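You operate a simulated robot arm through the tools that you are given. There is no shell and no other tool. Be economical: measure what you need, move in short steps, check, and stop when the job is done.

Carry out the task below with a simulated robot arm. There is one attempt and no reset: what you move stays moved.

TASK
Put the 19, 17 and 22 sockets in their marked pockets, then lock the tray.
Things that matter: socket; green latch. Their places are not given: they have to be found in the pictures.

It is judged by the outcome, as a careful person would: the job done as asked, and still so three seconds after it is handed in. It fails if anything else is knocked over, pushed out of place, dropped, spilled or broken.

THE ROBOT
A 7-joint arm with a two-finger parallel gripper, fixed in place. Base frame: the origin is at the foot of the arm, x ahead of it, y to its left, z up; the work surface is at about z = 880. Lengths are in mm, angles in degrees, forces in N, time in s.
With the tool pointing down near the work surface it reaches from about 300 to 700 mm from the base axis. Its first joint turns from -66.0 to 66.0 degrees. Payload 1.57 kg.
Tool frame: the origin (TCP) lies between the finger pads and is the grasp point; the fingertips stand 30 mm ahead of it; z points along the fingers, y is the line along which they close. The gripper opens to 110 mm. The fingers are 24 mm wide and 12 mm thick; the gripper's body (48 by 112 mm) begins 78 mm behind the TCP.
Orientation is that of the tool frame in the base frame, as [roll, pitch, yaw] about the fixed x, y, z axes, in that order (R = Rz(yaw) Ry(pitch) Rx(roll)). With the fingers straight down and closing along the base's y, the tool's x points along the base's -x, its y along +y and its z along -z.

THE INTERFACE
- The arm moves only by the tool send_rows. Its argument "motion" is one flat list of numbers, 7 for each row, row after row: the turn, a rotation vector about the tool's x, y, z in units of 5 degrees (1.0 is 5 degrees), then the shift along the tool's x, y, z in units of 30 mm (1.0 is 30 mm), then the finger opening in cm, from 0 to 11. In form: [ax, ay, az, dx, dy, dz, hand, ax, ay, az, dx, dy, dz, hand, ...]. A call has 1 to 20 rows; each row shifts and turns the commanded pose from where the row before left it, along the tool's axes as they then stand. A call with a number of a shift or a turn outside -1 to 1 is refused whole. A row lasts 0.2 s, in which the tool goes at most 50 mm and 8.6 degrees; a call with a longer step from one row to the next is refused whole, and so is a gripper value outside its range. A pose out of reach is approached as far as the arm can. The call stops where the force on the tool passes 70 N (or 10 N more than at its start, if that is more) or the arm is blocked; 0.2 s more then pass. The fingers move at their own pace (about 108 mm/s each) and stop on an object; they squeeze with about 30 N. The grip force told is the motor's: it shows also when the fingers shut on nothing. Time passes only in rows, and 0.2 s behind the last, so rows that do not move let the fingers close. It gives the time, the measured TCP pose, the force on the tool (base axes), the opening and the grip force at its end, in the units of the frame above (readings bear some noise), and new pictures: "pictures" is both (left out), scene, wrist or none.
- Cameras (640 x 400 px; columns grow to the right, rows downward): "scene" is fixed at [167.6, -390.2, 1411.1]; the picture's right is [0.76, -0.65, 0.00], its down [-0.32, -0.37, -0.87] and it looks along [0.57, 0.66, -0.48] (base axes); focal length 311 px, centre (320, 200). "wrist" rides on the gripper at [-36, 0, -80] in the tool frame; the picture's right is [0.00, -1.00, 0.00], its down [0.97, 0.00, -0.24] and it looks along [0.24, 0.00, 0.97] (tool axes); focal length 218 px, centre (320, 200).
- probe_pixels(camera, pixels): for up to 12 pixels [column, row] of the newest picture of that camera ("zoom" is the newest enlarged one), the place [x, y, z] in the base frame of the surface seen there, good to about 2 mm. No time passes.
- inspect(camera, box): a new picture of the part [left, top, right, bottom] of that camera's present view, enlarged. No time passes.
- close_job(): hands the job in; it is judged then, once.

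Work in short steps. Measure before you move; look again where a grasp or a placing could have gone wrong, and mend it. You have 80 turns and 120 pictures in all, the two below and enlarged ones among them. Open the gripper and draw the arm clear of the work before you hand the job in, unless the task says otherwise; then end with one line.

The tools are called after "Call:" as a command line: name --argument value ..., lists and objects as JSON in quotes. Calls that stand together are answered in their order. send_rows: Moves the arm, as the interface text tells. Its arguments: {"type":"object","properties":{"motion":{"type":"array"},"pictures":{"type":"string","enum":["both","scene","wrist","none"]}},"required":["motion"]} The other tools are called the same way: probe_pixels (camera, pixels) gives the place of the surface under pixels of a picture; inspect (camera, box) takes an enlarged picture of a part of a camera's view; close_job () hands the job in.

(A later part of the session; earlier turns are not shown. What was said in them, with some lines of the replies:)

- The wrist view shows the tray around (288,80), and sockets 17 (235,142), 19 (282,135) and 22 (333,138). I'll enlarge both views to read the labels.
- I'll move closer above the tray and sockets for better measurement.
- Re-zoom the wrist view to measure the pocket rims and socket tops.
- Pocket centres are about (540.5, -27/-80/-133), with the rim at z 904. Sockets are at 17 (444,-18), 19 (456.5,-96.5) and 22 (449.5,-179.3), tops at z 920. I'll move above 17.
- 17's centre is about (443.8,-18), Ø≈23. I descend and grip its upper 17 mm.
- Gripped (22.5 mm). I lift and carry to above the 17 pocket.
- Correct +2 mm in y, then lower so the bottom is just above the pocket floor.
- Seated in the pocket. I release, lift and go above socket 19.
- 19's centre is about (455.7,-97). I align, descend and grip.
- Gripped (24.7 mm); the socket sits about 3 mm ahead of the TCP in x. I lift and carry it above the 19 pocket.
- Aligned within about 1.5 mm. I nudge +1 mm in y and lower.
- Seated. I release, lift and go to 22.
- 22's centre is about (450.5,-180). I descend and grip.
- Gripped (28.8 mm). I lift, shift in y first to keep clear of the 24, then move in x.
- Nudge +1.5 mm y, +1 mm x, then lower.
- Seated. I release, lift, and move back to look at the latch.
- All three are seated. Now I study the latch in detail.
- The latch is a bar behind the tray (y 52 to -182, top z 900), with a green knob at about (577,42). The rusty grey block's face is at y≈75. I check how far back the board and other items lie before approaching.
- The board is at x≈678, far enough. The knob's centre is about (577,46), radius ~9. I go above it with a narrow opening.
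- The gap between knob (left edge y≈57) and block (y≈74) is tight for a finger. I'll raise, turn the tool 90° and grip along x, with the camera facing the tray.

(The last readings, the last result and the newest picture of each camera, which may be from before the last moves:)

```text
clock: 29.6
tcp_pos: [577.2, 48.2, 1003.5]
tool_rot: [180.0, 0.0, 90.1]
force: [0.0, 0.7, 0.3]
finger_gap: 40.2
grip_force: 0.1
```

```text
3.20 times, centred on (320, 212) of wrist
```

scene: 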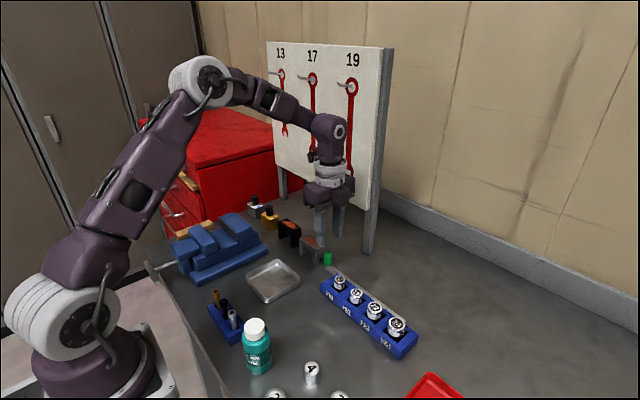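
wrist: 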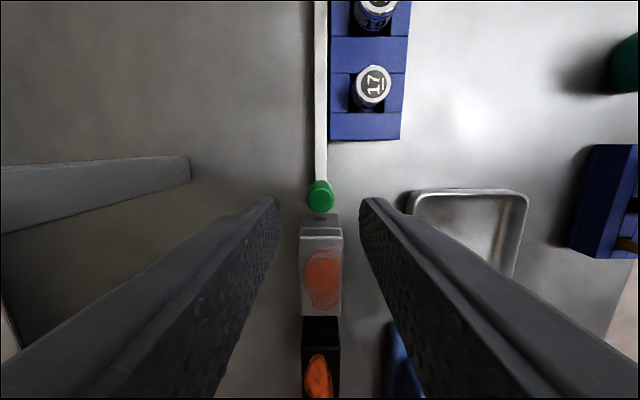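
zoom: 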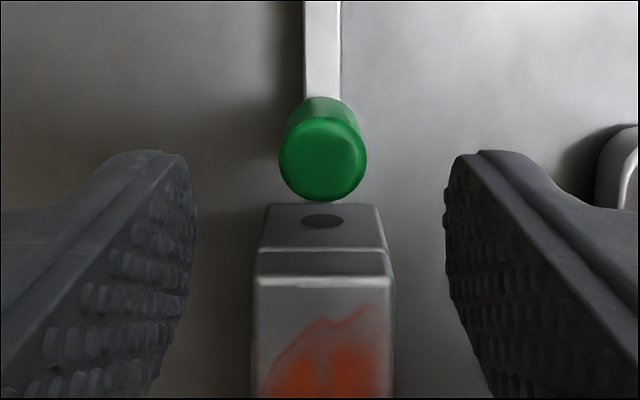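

Well centred. I descend and close on the knob.

Call:
send_rows --motion '[0, 0, 0, -0.03, 0, 0.794, 4, 0, 0, 0, 0, 0, 0.794, 4, 0, 0, 0, 0, 0, 0.76, 4, 0, 0, 0, 0, 0, 0, 4, 0, 0, 0, 0, 0, 0, 1, 0, 0, 0, 0, 0, 0, 1, 0, 0, 0, 0, 0, 0, 1]' --pictures "both"

Call:
inspect --camera "scene" --box '[300, 220, 430, 340]'

```text
clock: 31.2
tcp_pos: [575.5, 46.2, 931.7]
tool_rot: [-179.9, -0.1, 90.0]
force: [-14.0, -1.5, -4.6]
finger_gap: 21.7
grip_force: 6.9
```

scene: 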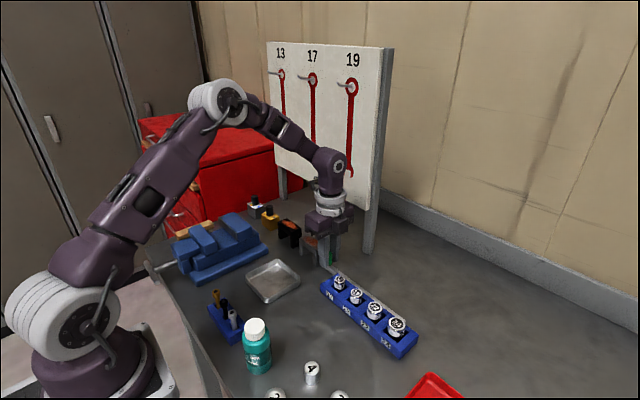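
wrist: 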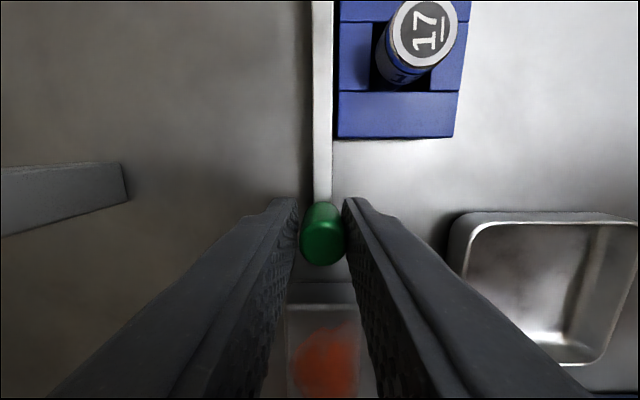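

```text
3.33 times, centred on (365, 280) of scene
```

zoom: 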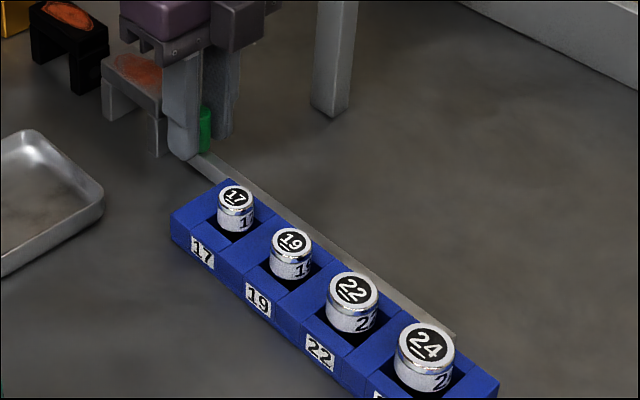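

The knob is off-centre by about a millimetre (force -14 N in x). I ease +1.3 mm in x, wait, then test a small pull toward -y.

Call:
send_rows --motion '[0, 0, 0, 0, -0.045, 0, 1, 0, 0, 0, 0, 0, 0, 1, 0, 0, 0, 0, 0, 0, 1]' --pictures "none"

Call:
send_rows --motion '[0, 0, 0, -0.1, 0, 0, 1, 0, 0, 0, -0.1, 0, 0, 1, 0, 0, 0, 0, 0, 0, 1]' --pictures "wrist"

```text
clock: 32.0
tcp_pos: [574.1, 47.3, 933.5]
tool_rot: [179.9, 0.0, 90.0]
force: [-11.0, 0.1, -4.9]
finger_gap: 19.7
grip_force: 5.1
```

```text
clock: 32.8
tcp_pos: [575.0, 38.7, 932.0]
tool_rot: [179.9, 0.0, 90.0]
force: [3.0, 1.1, -20.4]
finger_gap: 19.0
grip_force: 32.9
```

wrist: 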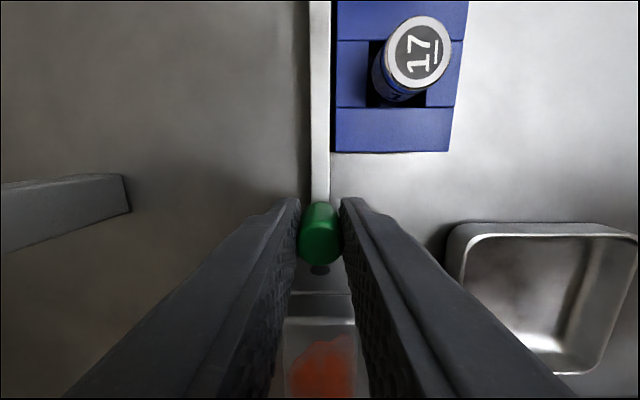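

The bar slides freely toward -y. Before going on I re-grip 7 mm higher so the fingertips clear the tray top (904), then continue the slide slowly.

Call:
send_rows --motion '[0, 0, 0, 0, 0, 0, 2.6, 0, 0, 0, 0, 0, 0, 2.6, 0, 0, 0, 0, 0, -0.23, 2.6, 0, 0, 0, 0, 0, 0, 2.6, 0, 0, 0, 0, 0, 0, 1, 0, 0, 0, 0, 0, 0, 1, 0, 0, 0, 0, 0, 0, 1]' --pictures "none"

Call:
send_rows --motion '[0, 0, 0, -0.1, 0, 0, 1, 0, 0, 0, -0.1, 0, 0, 1, 0, 0, 0, -0.1, 0, 0, 1, 0, 0, 0, 0, 0, 0, 1]' --pictures "both"

Call:
inspect --camera "scene" --box '[300, 220, 430, 340]'

```text
clock: 34.4
tcp_pos: [575.2, 40.0, 939.6]
tool_rot: [179.9, 0.0, 90.0]
force: [4.9, -0.3, 2.3]
finger_gap: 19.2
grip_force: 33.1
```

```text
clock: 35.4
tcp_pos: [575.2, 31.0, 939.8]
tool_rot: [179.8, 0.0, 90.0]
force: [10.1, -0.1, 8.1]
finger_gap: 19.1
grip_force: 33.2
```

scene: 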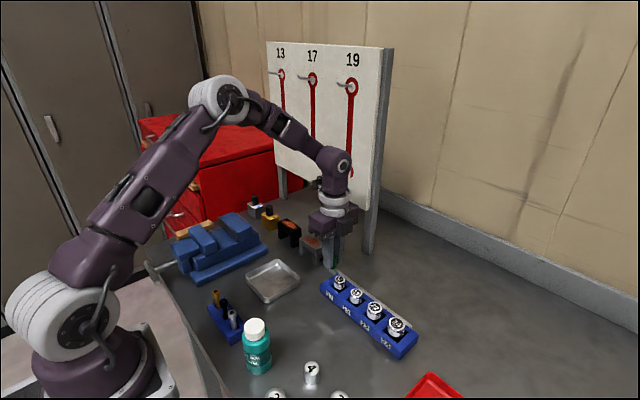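
wrist: 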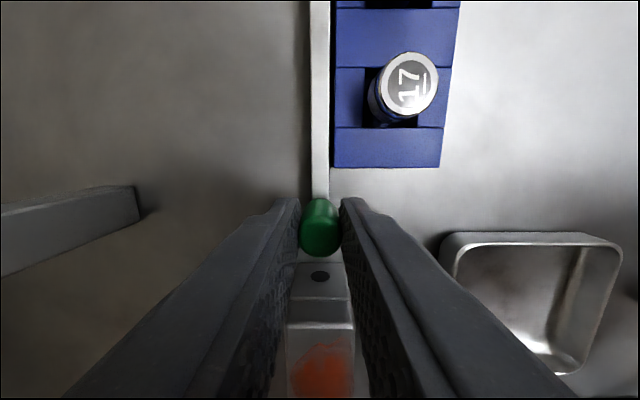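

```text
3.33 times, centred on (365, 280) of scene
```

zoom: 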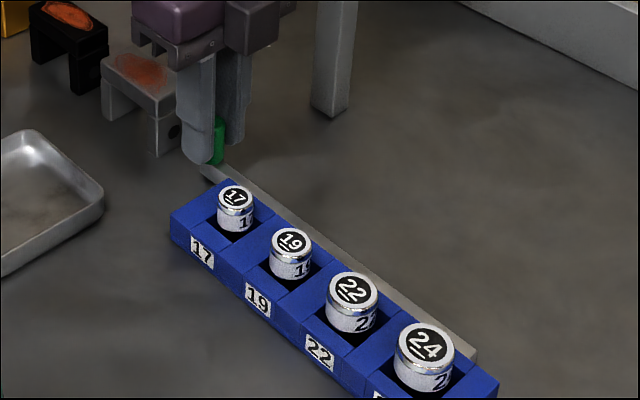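

The slide works and the tray hasn't moved. Continuing in 3 mm rows, watching for a stop.

Call:
send_rows --motion '[0, 0, 0, -0.1, -0.02, 0, 1, 0, 0, 0, -0.1, -0.01, 0, 1, 0, 0, 0, -0.1, 0, 0, 1, 0, 0, 0, -0.1, 0, 0, 1, 0, 0, 0, 0, 0, 0, 1]' --pictures "none"

Call:
send_rows --motion '[0, 0, 0, -0.1, 0, 0, 1, 0, 0, 0, -0.1, 0, 0, 1, 0, 0, 0, 0, 0, 0, 1]' --pictures "wrist"

Call:
inspect --camera "scene" --box '[310, 240, 440, 360]'

```text
clock: 36.6
tcp_pos: [575.1, 21.0, 939.3]
tool_rot: [179.9, -0.1, 90.1]
force: [27.8, 11.5, -6.4]
finger_gap: 18.9
grip_force: 33.0
```

```text
clock: 37.4
tcp_pos: [573.6, 10.9, 939.9]
tool_rot: [180.0, 0.2, 89.9]
force: [12.8, -1.1, 0.7]
finger_gap: 21.5
grip_force: 6.6
```

wrist: 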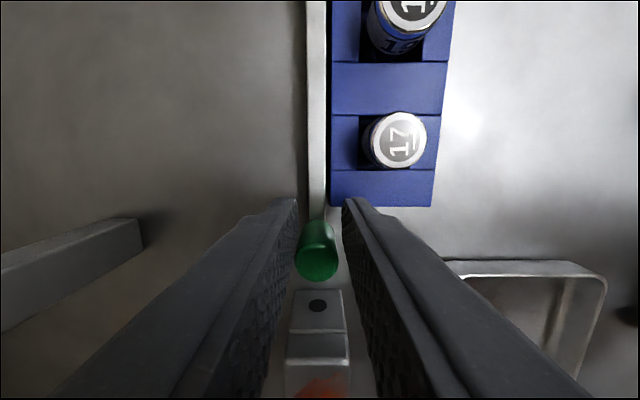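

```text
3.33 times, centred on (375, 300) of scene
```

zoom: 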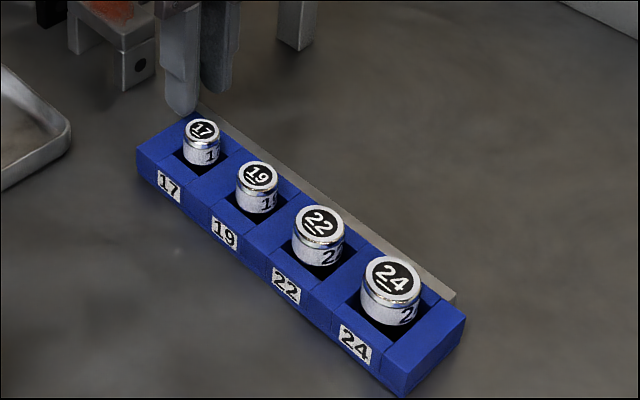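

The fingers slipped past the knob, so the bar seems to have met a stop. I open, raise and look.

Call:
send_rows --motion '[0, 0, 0, 0, 0, 0, 3, 0, 0, 0, 0, 0, 0, 3, 0, 0, 0, 0, 0, -0.8, 3, 0, 0, 0, 0, 0, -0.8, 3, 0, 0, 0, 0, 0, 0, 3, 0, 0, 0, 0, 0, 0, 3]' --pictures "both"

Call:
inspect --camera "scene" --box '[310, 240, 440, 360]'

Call:
inspect --camera "wrist" --box '[240, 0, 440, 260]'

```text
clock: 38.8
tcp_pos: [573.7, 12.2, 987.8]
tool_rot: [180.0, 0.0, 90.0]
force: [-0.3, 0.2, 0.9]
finger_gap: 30.1
grip_force: 0.0
```

scene: 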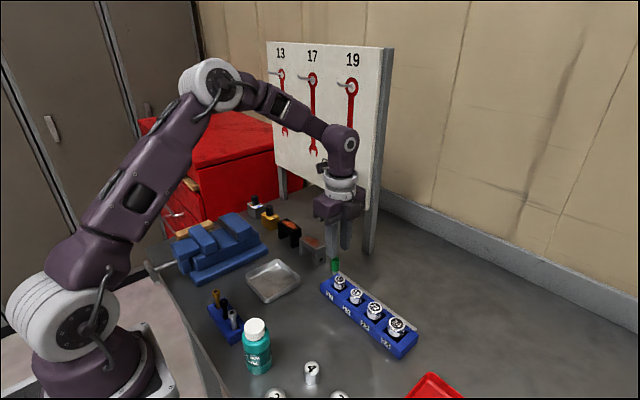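
wrist: 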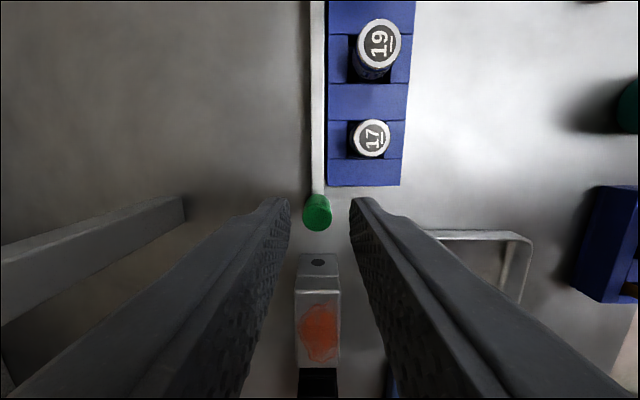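

```text
3.33 times, centred on (375, 300) of scene
```

zoom: 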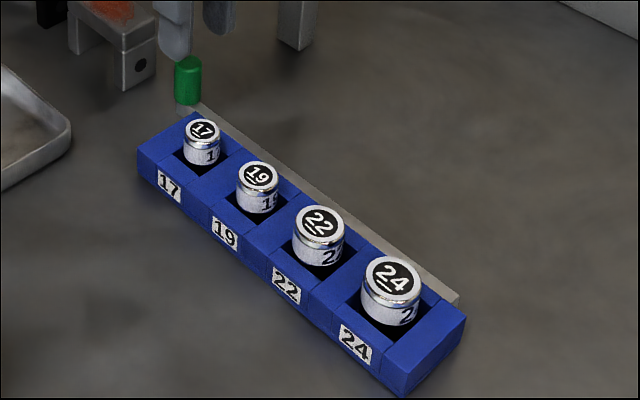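

```text
1.54 times, centred on (340, 130) of wrist
```

zoom: 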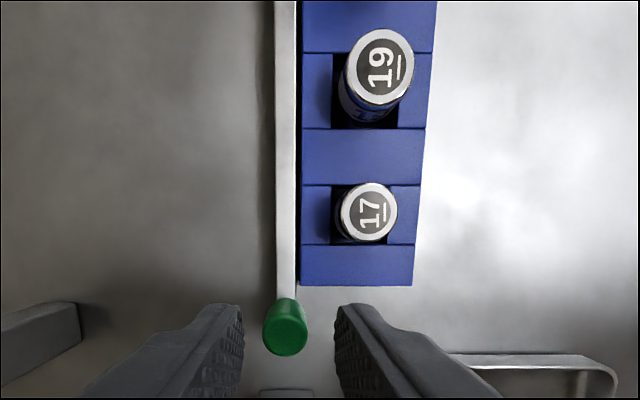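

Call:
probe_pixels --camera "wrist" --pixels '[[318, 210], [305, 212], [331, 212], [318, 198], [318, 229], [318, 150], [313, 150], [323, 150], [340, 170], [340, 184]]'

Call:
inspect --camera "scene" --box '[370, 280, 430, 330]'

Call:
probe_pixels --camera "scene" --pixels '[[401, 328], [398, 322], [401, 330], [380, 312], [385, 350], [330, 280], [343, 284], [356, 297], [374, 312], [397, 326]]'

```text
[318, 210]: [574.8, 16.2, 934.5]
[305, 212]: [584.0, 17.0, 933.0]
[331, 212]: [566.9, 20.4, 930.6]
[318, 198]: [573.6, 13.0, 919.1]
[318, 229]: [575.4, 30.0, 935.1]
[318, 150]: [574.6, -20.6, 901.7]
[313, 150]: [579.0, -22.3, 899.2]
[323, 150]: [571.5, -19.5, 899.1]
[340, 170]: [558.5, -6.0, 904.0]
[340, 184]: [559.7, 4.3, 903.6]
```

```text
8.00 times, centred on (400, 305) of scene
```

zoom: 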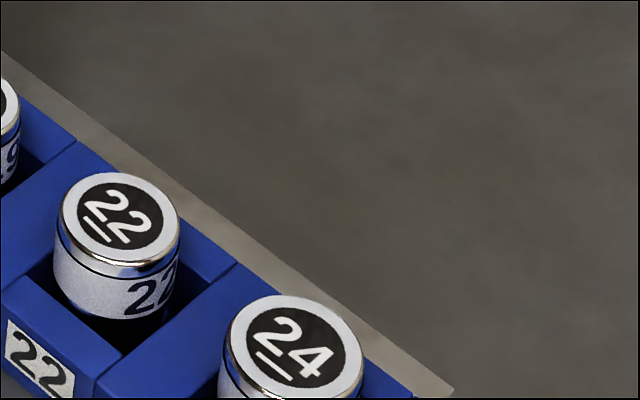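

```text
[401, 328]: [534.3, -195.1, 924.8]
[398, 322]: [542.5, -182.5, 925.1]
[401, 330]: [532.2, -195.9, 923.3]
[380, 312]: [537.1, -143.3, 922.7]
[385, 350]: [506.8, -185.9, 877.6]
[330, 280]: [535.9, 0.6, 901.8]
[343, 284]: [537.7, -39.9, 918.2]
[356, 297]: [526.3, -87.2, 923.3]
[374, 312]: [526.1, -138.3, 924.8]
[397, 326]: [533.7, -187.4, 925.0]
```

The knob is now at y≈21, having slid ~27 mm before resisting. I'll verify it's at the stop by pushing gently from behind with closed fingers.

Call:
send_rows --motion '[0, 0, 0, 0.6, -0.04, 0, 0, 0, 0, 0, 0.6, 0, 0, 0, 0, 0, 0, 0, 0, 0, 0, 0, 0, 0, 0, 0, 0.8, 0, 0, 0, 0, 0, 0, 0.8, 0, 0, 0, 0, 0, 0, 0, 0]' --pictures "wrist"

Call:
send_rows --motion '[0, 0, 0, -0.07, 0, 0, 0, 0, 0, 0, -0.05, 0, 0, 0, 0, 0, 0, 0, 0, 0, 0]' --pictures "none"

```text
clock: 40.2
tcp_pos: [571.5, 48.8, 939.0]
tool_rot: [179.9, -0.1, 90.0]
force: [0.4, -0.7, -0.7]
finger_gap: 0.0
grip_force: 21.5
```

wrist: 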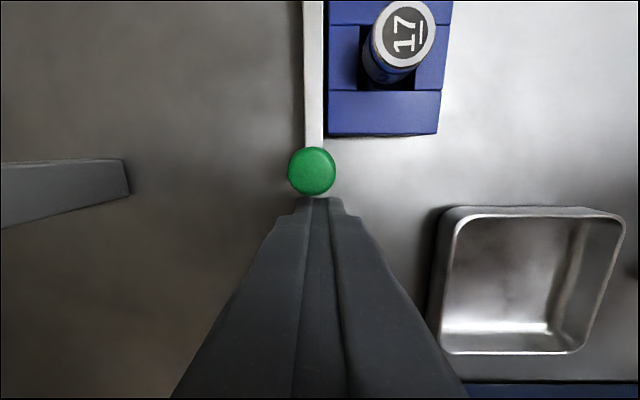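

```text
clock: 41.0
tcp_pos: [571.8, 45.8, 938.5]
tool_rot: [179.9, -0.1, 90.0]
force: [0.4, 0.2, 0.4]
finger_gap: 0.0
grip_force: 21.4
```

Call:
send_rows --motion '[0, 0, 0, 0, -0.1, 0, 0, 0, 0, 0, -0.06, 0, 0, 0, 0, 0, 0, -0.05, 0, 0, 0, 0, 0, 0, 0, 0, 0, 0]' --pictures "none"

Call:
send_rows --motion '[0, 0, 0, -0.05, 0, 0, 0, 0, 0, 0, -0.05, 0, 0, 0, 0, 0, 0, 0, 0, 0, 0]' --pictures "wrist"

```text
clock: 42.0
tcp_pos: [570.2, 43.2, 939.7]
tool_rot: [180.0, -0.1, 90.1]
force: [1.3, 14.4, -5.0]
finger_gap: 0.0
grip_force: 21.6
```

```text
clock: 42.8
tcp_pos: [569.9, 43.7, 939.3]
tool_rot: [-180.0, -0.3, 90.1]
force: [0.7, 35.9, -6.4]
finger_gap: 0.0
grip_force: 21.8
```

wrist: 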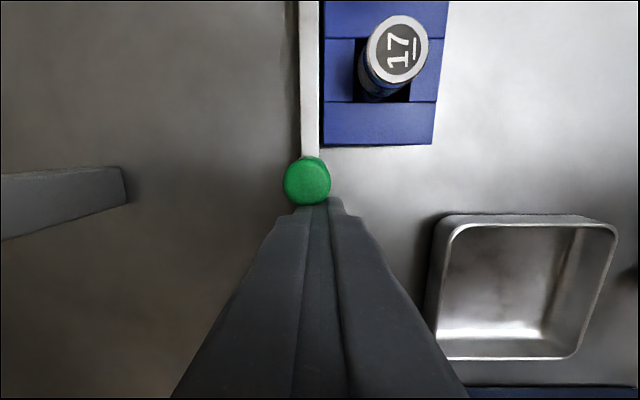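

A hard stop (36 N, no motion): the latch is fully across. I back off, raise and retreat, then verify it stays.

Call:
send_rows --motion '[0, 0, 0, 0.2, 0, 0, 0, 0, 0, 0, 0.15, 0, 0, 0, 0, 0, 0, 0, 0, -0.8, 0, 0, 0, 0, 0, 0, -0.9, 0, 0, 0, 0, 0, 0, -0.9, 1, 0, 0, 0, 0, -0.8, -0.6, 4, 0, 0, 0, 0, -1, -0.6, 6, 0, 0, 0, 0, -1, 0, 6, 0, 0, 0, 0, -1, 0, 6, 0, 0, 0, -0.8, -0.5, 0, 6, 0, 0, 0, 0, 0, 0, 6]' --pictures "both"

Call:
inspect --camera "scene" --box '[300, 220, 440, 360]'

Call:
inspect --camera "wrist" --box '[60, 0, 380, 200]'

```text
clock: 45.2
tcp_pos: [439.9, 25.8, 1053.4]
tool_rot: [179.9, 0.0, 90.0]
force: [-0.5, 0.1, 0.1]
finger_gap: 59.9
grip_force: 0.0
```

scene: 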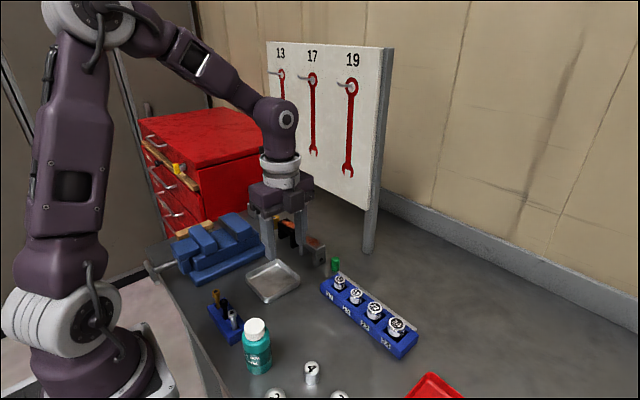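
wrist: 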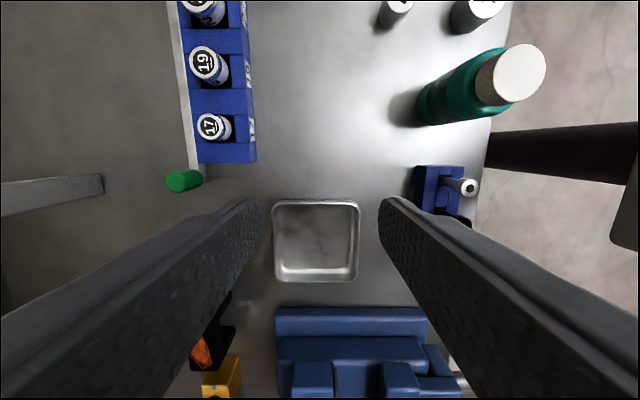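

```text
2.86 times, centred on (370, 290) of scene
```

zoom: 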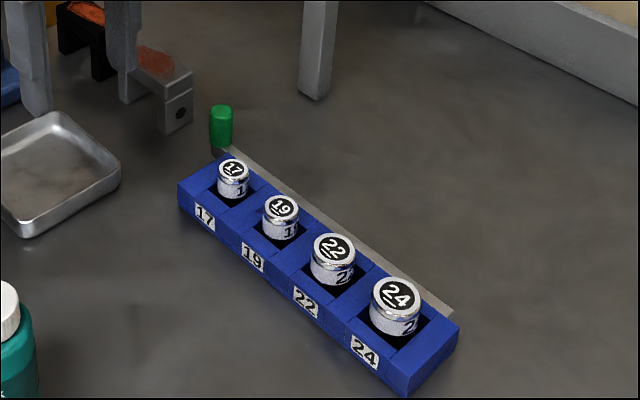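

```text
2.00 times, centred on (220, 100) of wrist
```

zoom: 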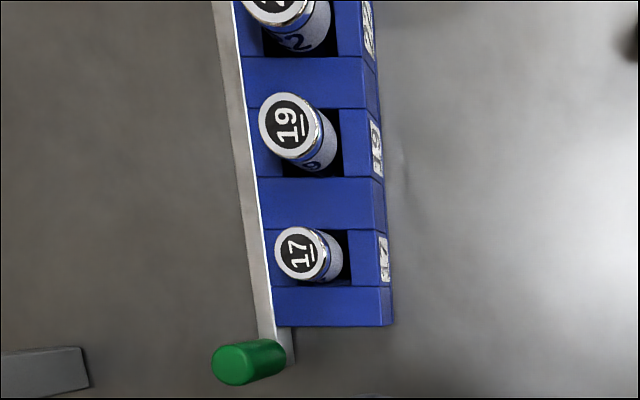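

Call:
probe_pixels --camera "scene" --pixels '[[335, 258], [335, 265], [321, 262], [338, 281], [398, 357]]'

```text
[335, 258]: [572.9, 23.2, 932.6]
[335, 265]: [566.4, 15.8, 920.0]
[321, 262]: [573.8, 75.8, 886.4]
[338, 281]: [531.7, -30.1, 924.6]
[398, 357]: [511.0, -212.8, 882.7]
```

The latch holds at its stop (knob y≈21), the block and tray are where they were, and the sockets are seated. The arm is clear, so I hand the job in.

Call:
close_job

```text
The job is handed in.
```

The 17, 19 and 22 sockets are in their marked pockets. The green latch is slid across to its hard stop, which I took to be the locked position since the tray has no lock marking, and it stayed there after I let go.
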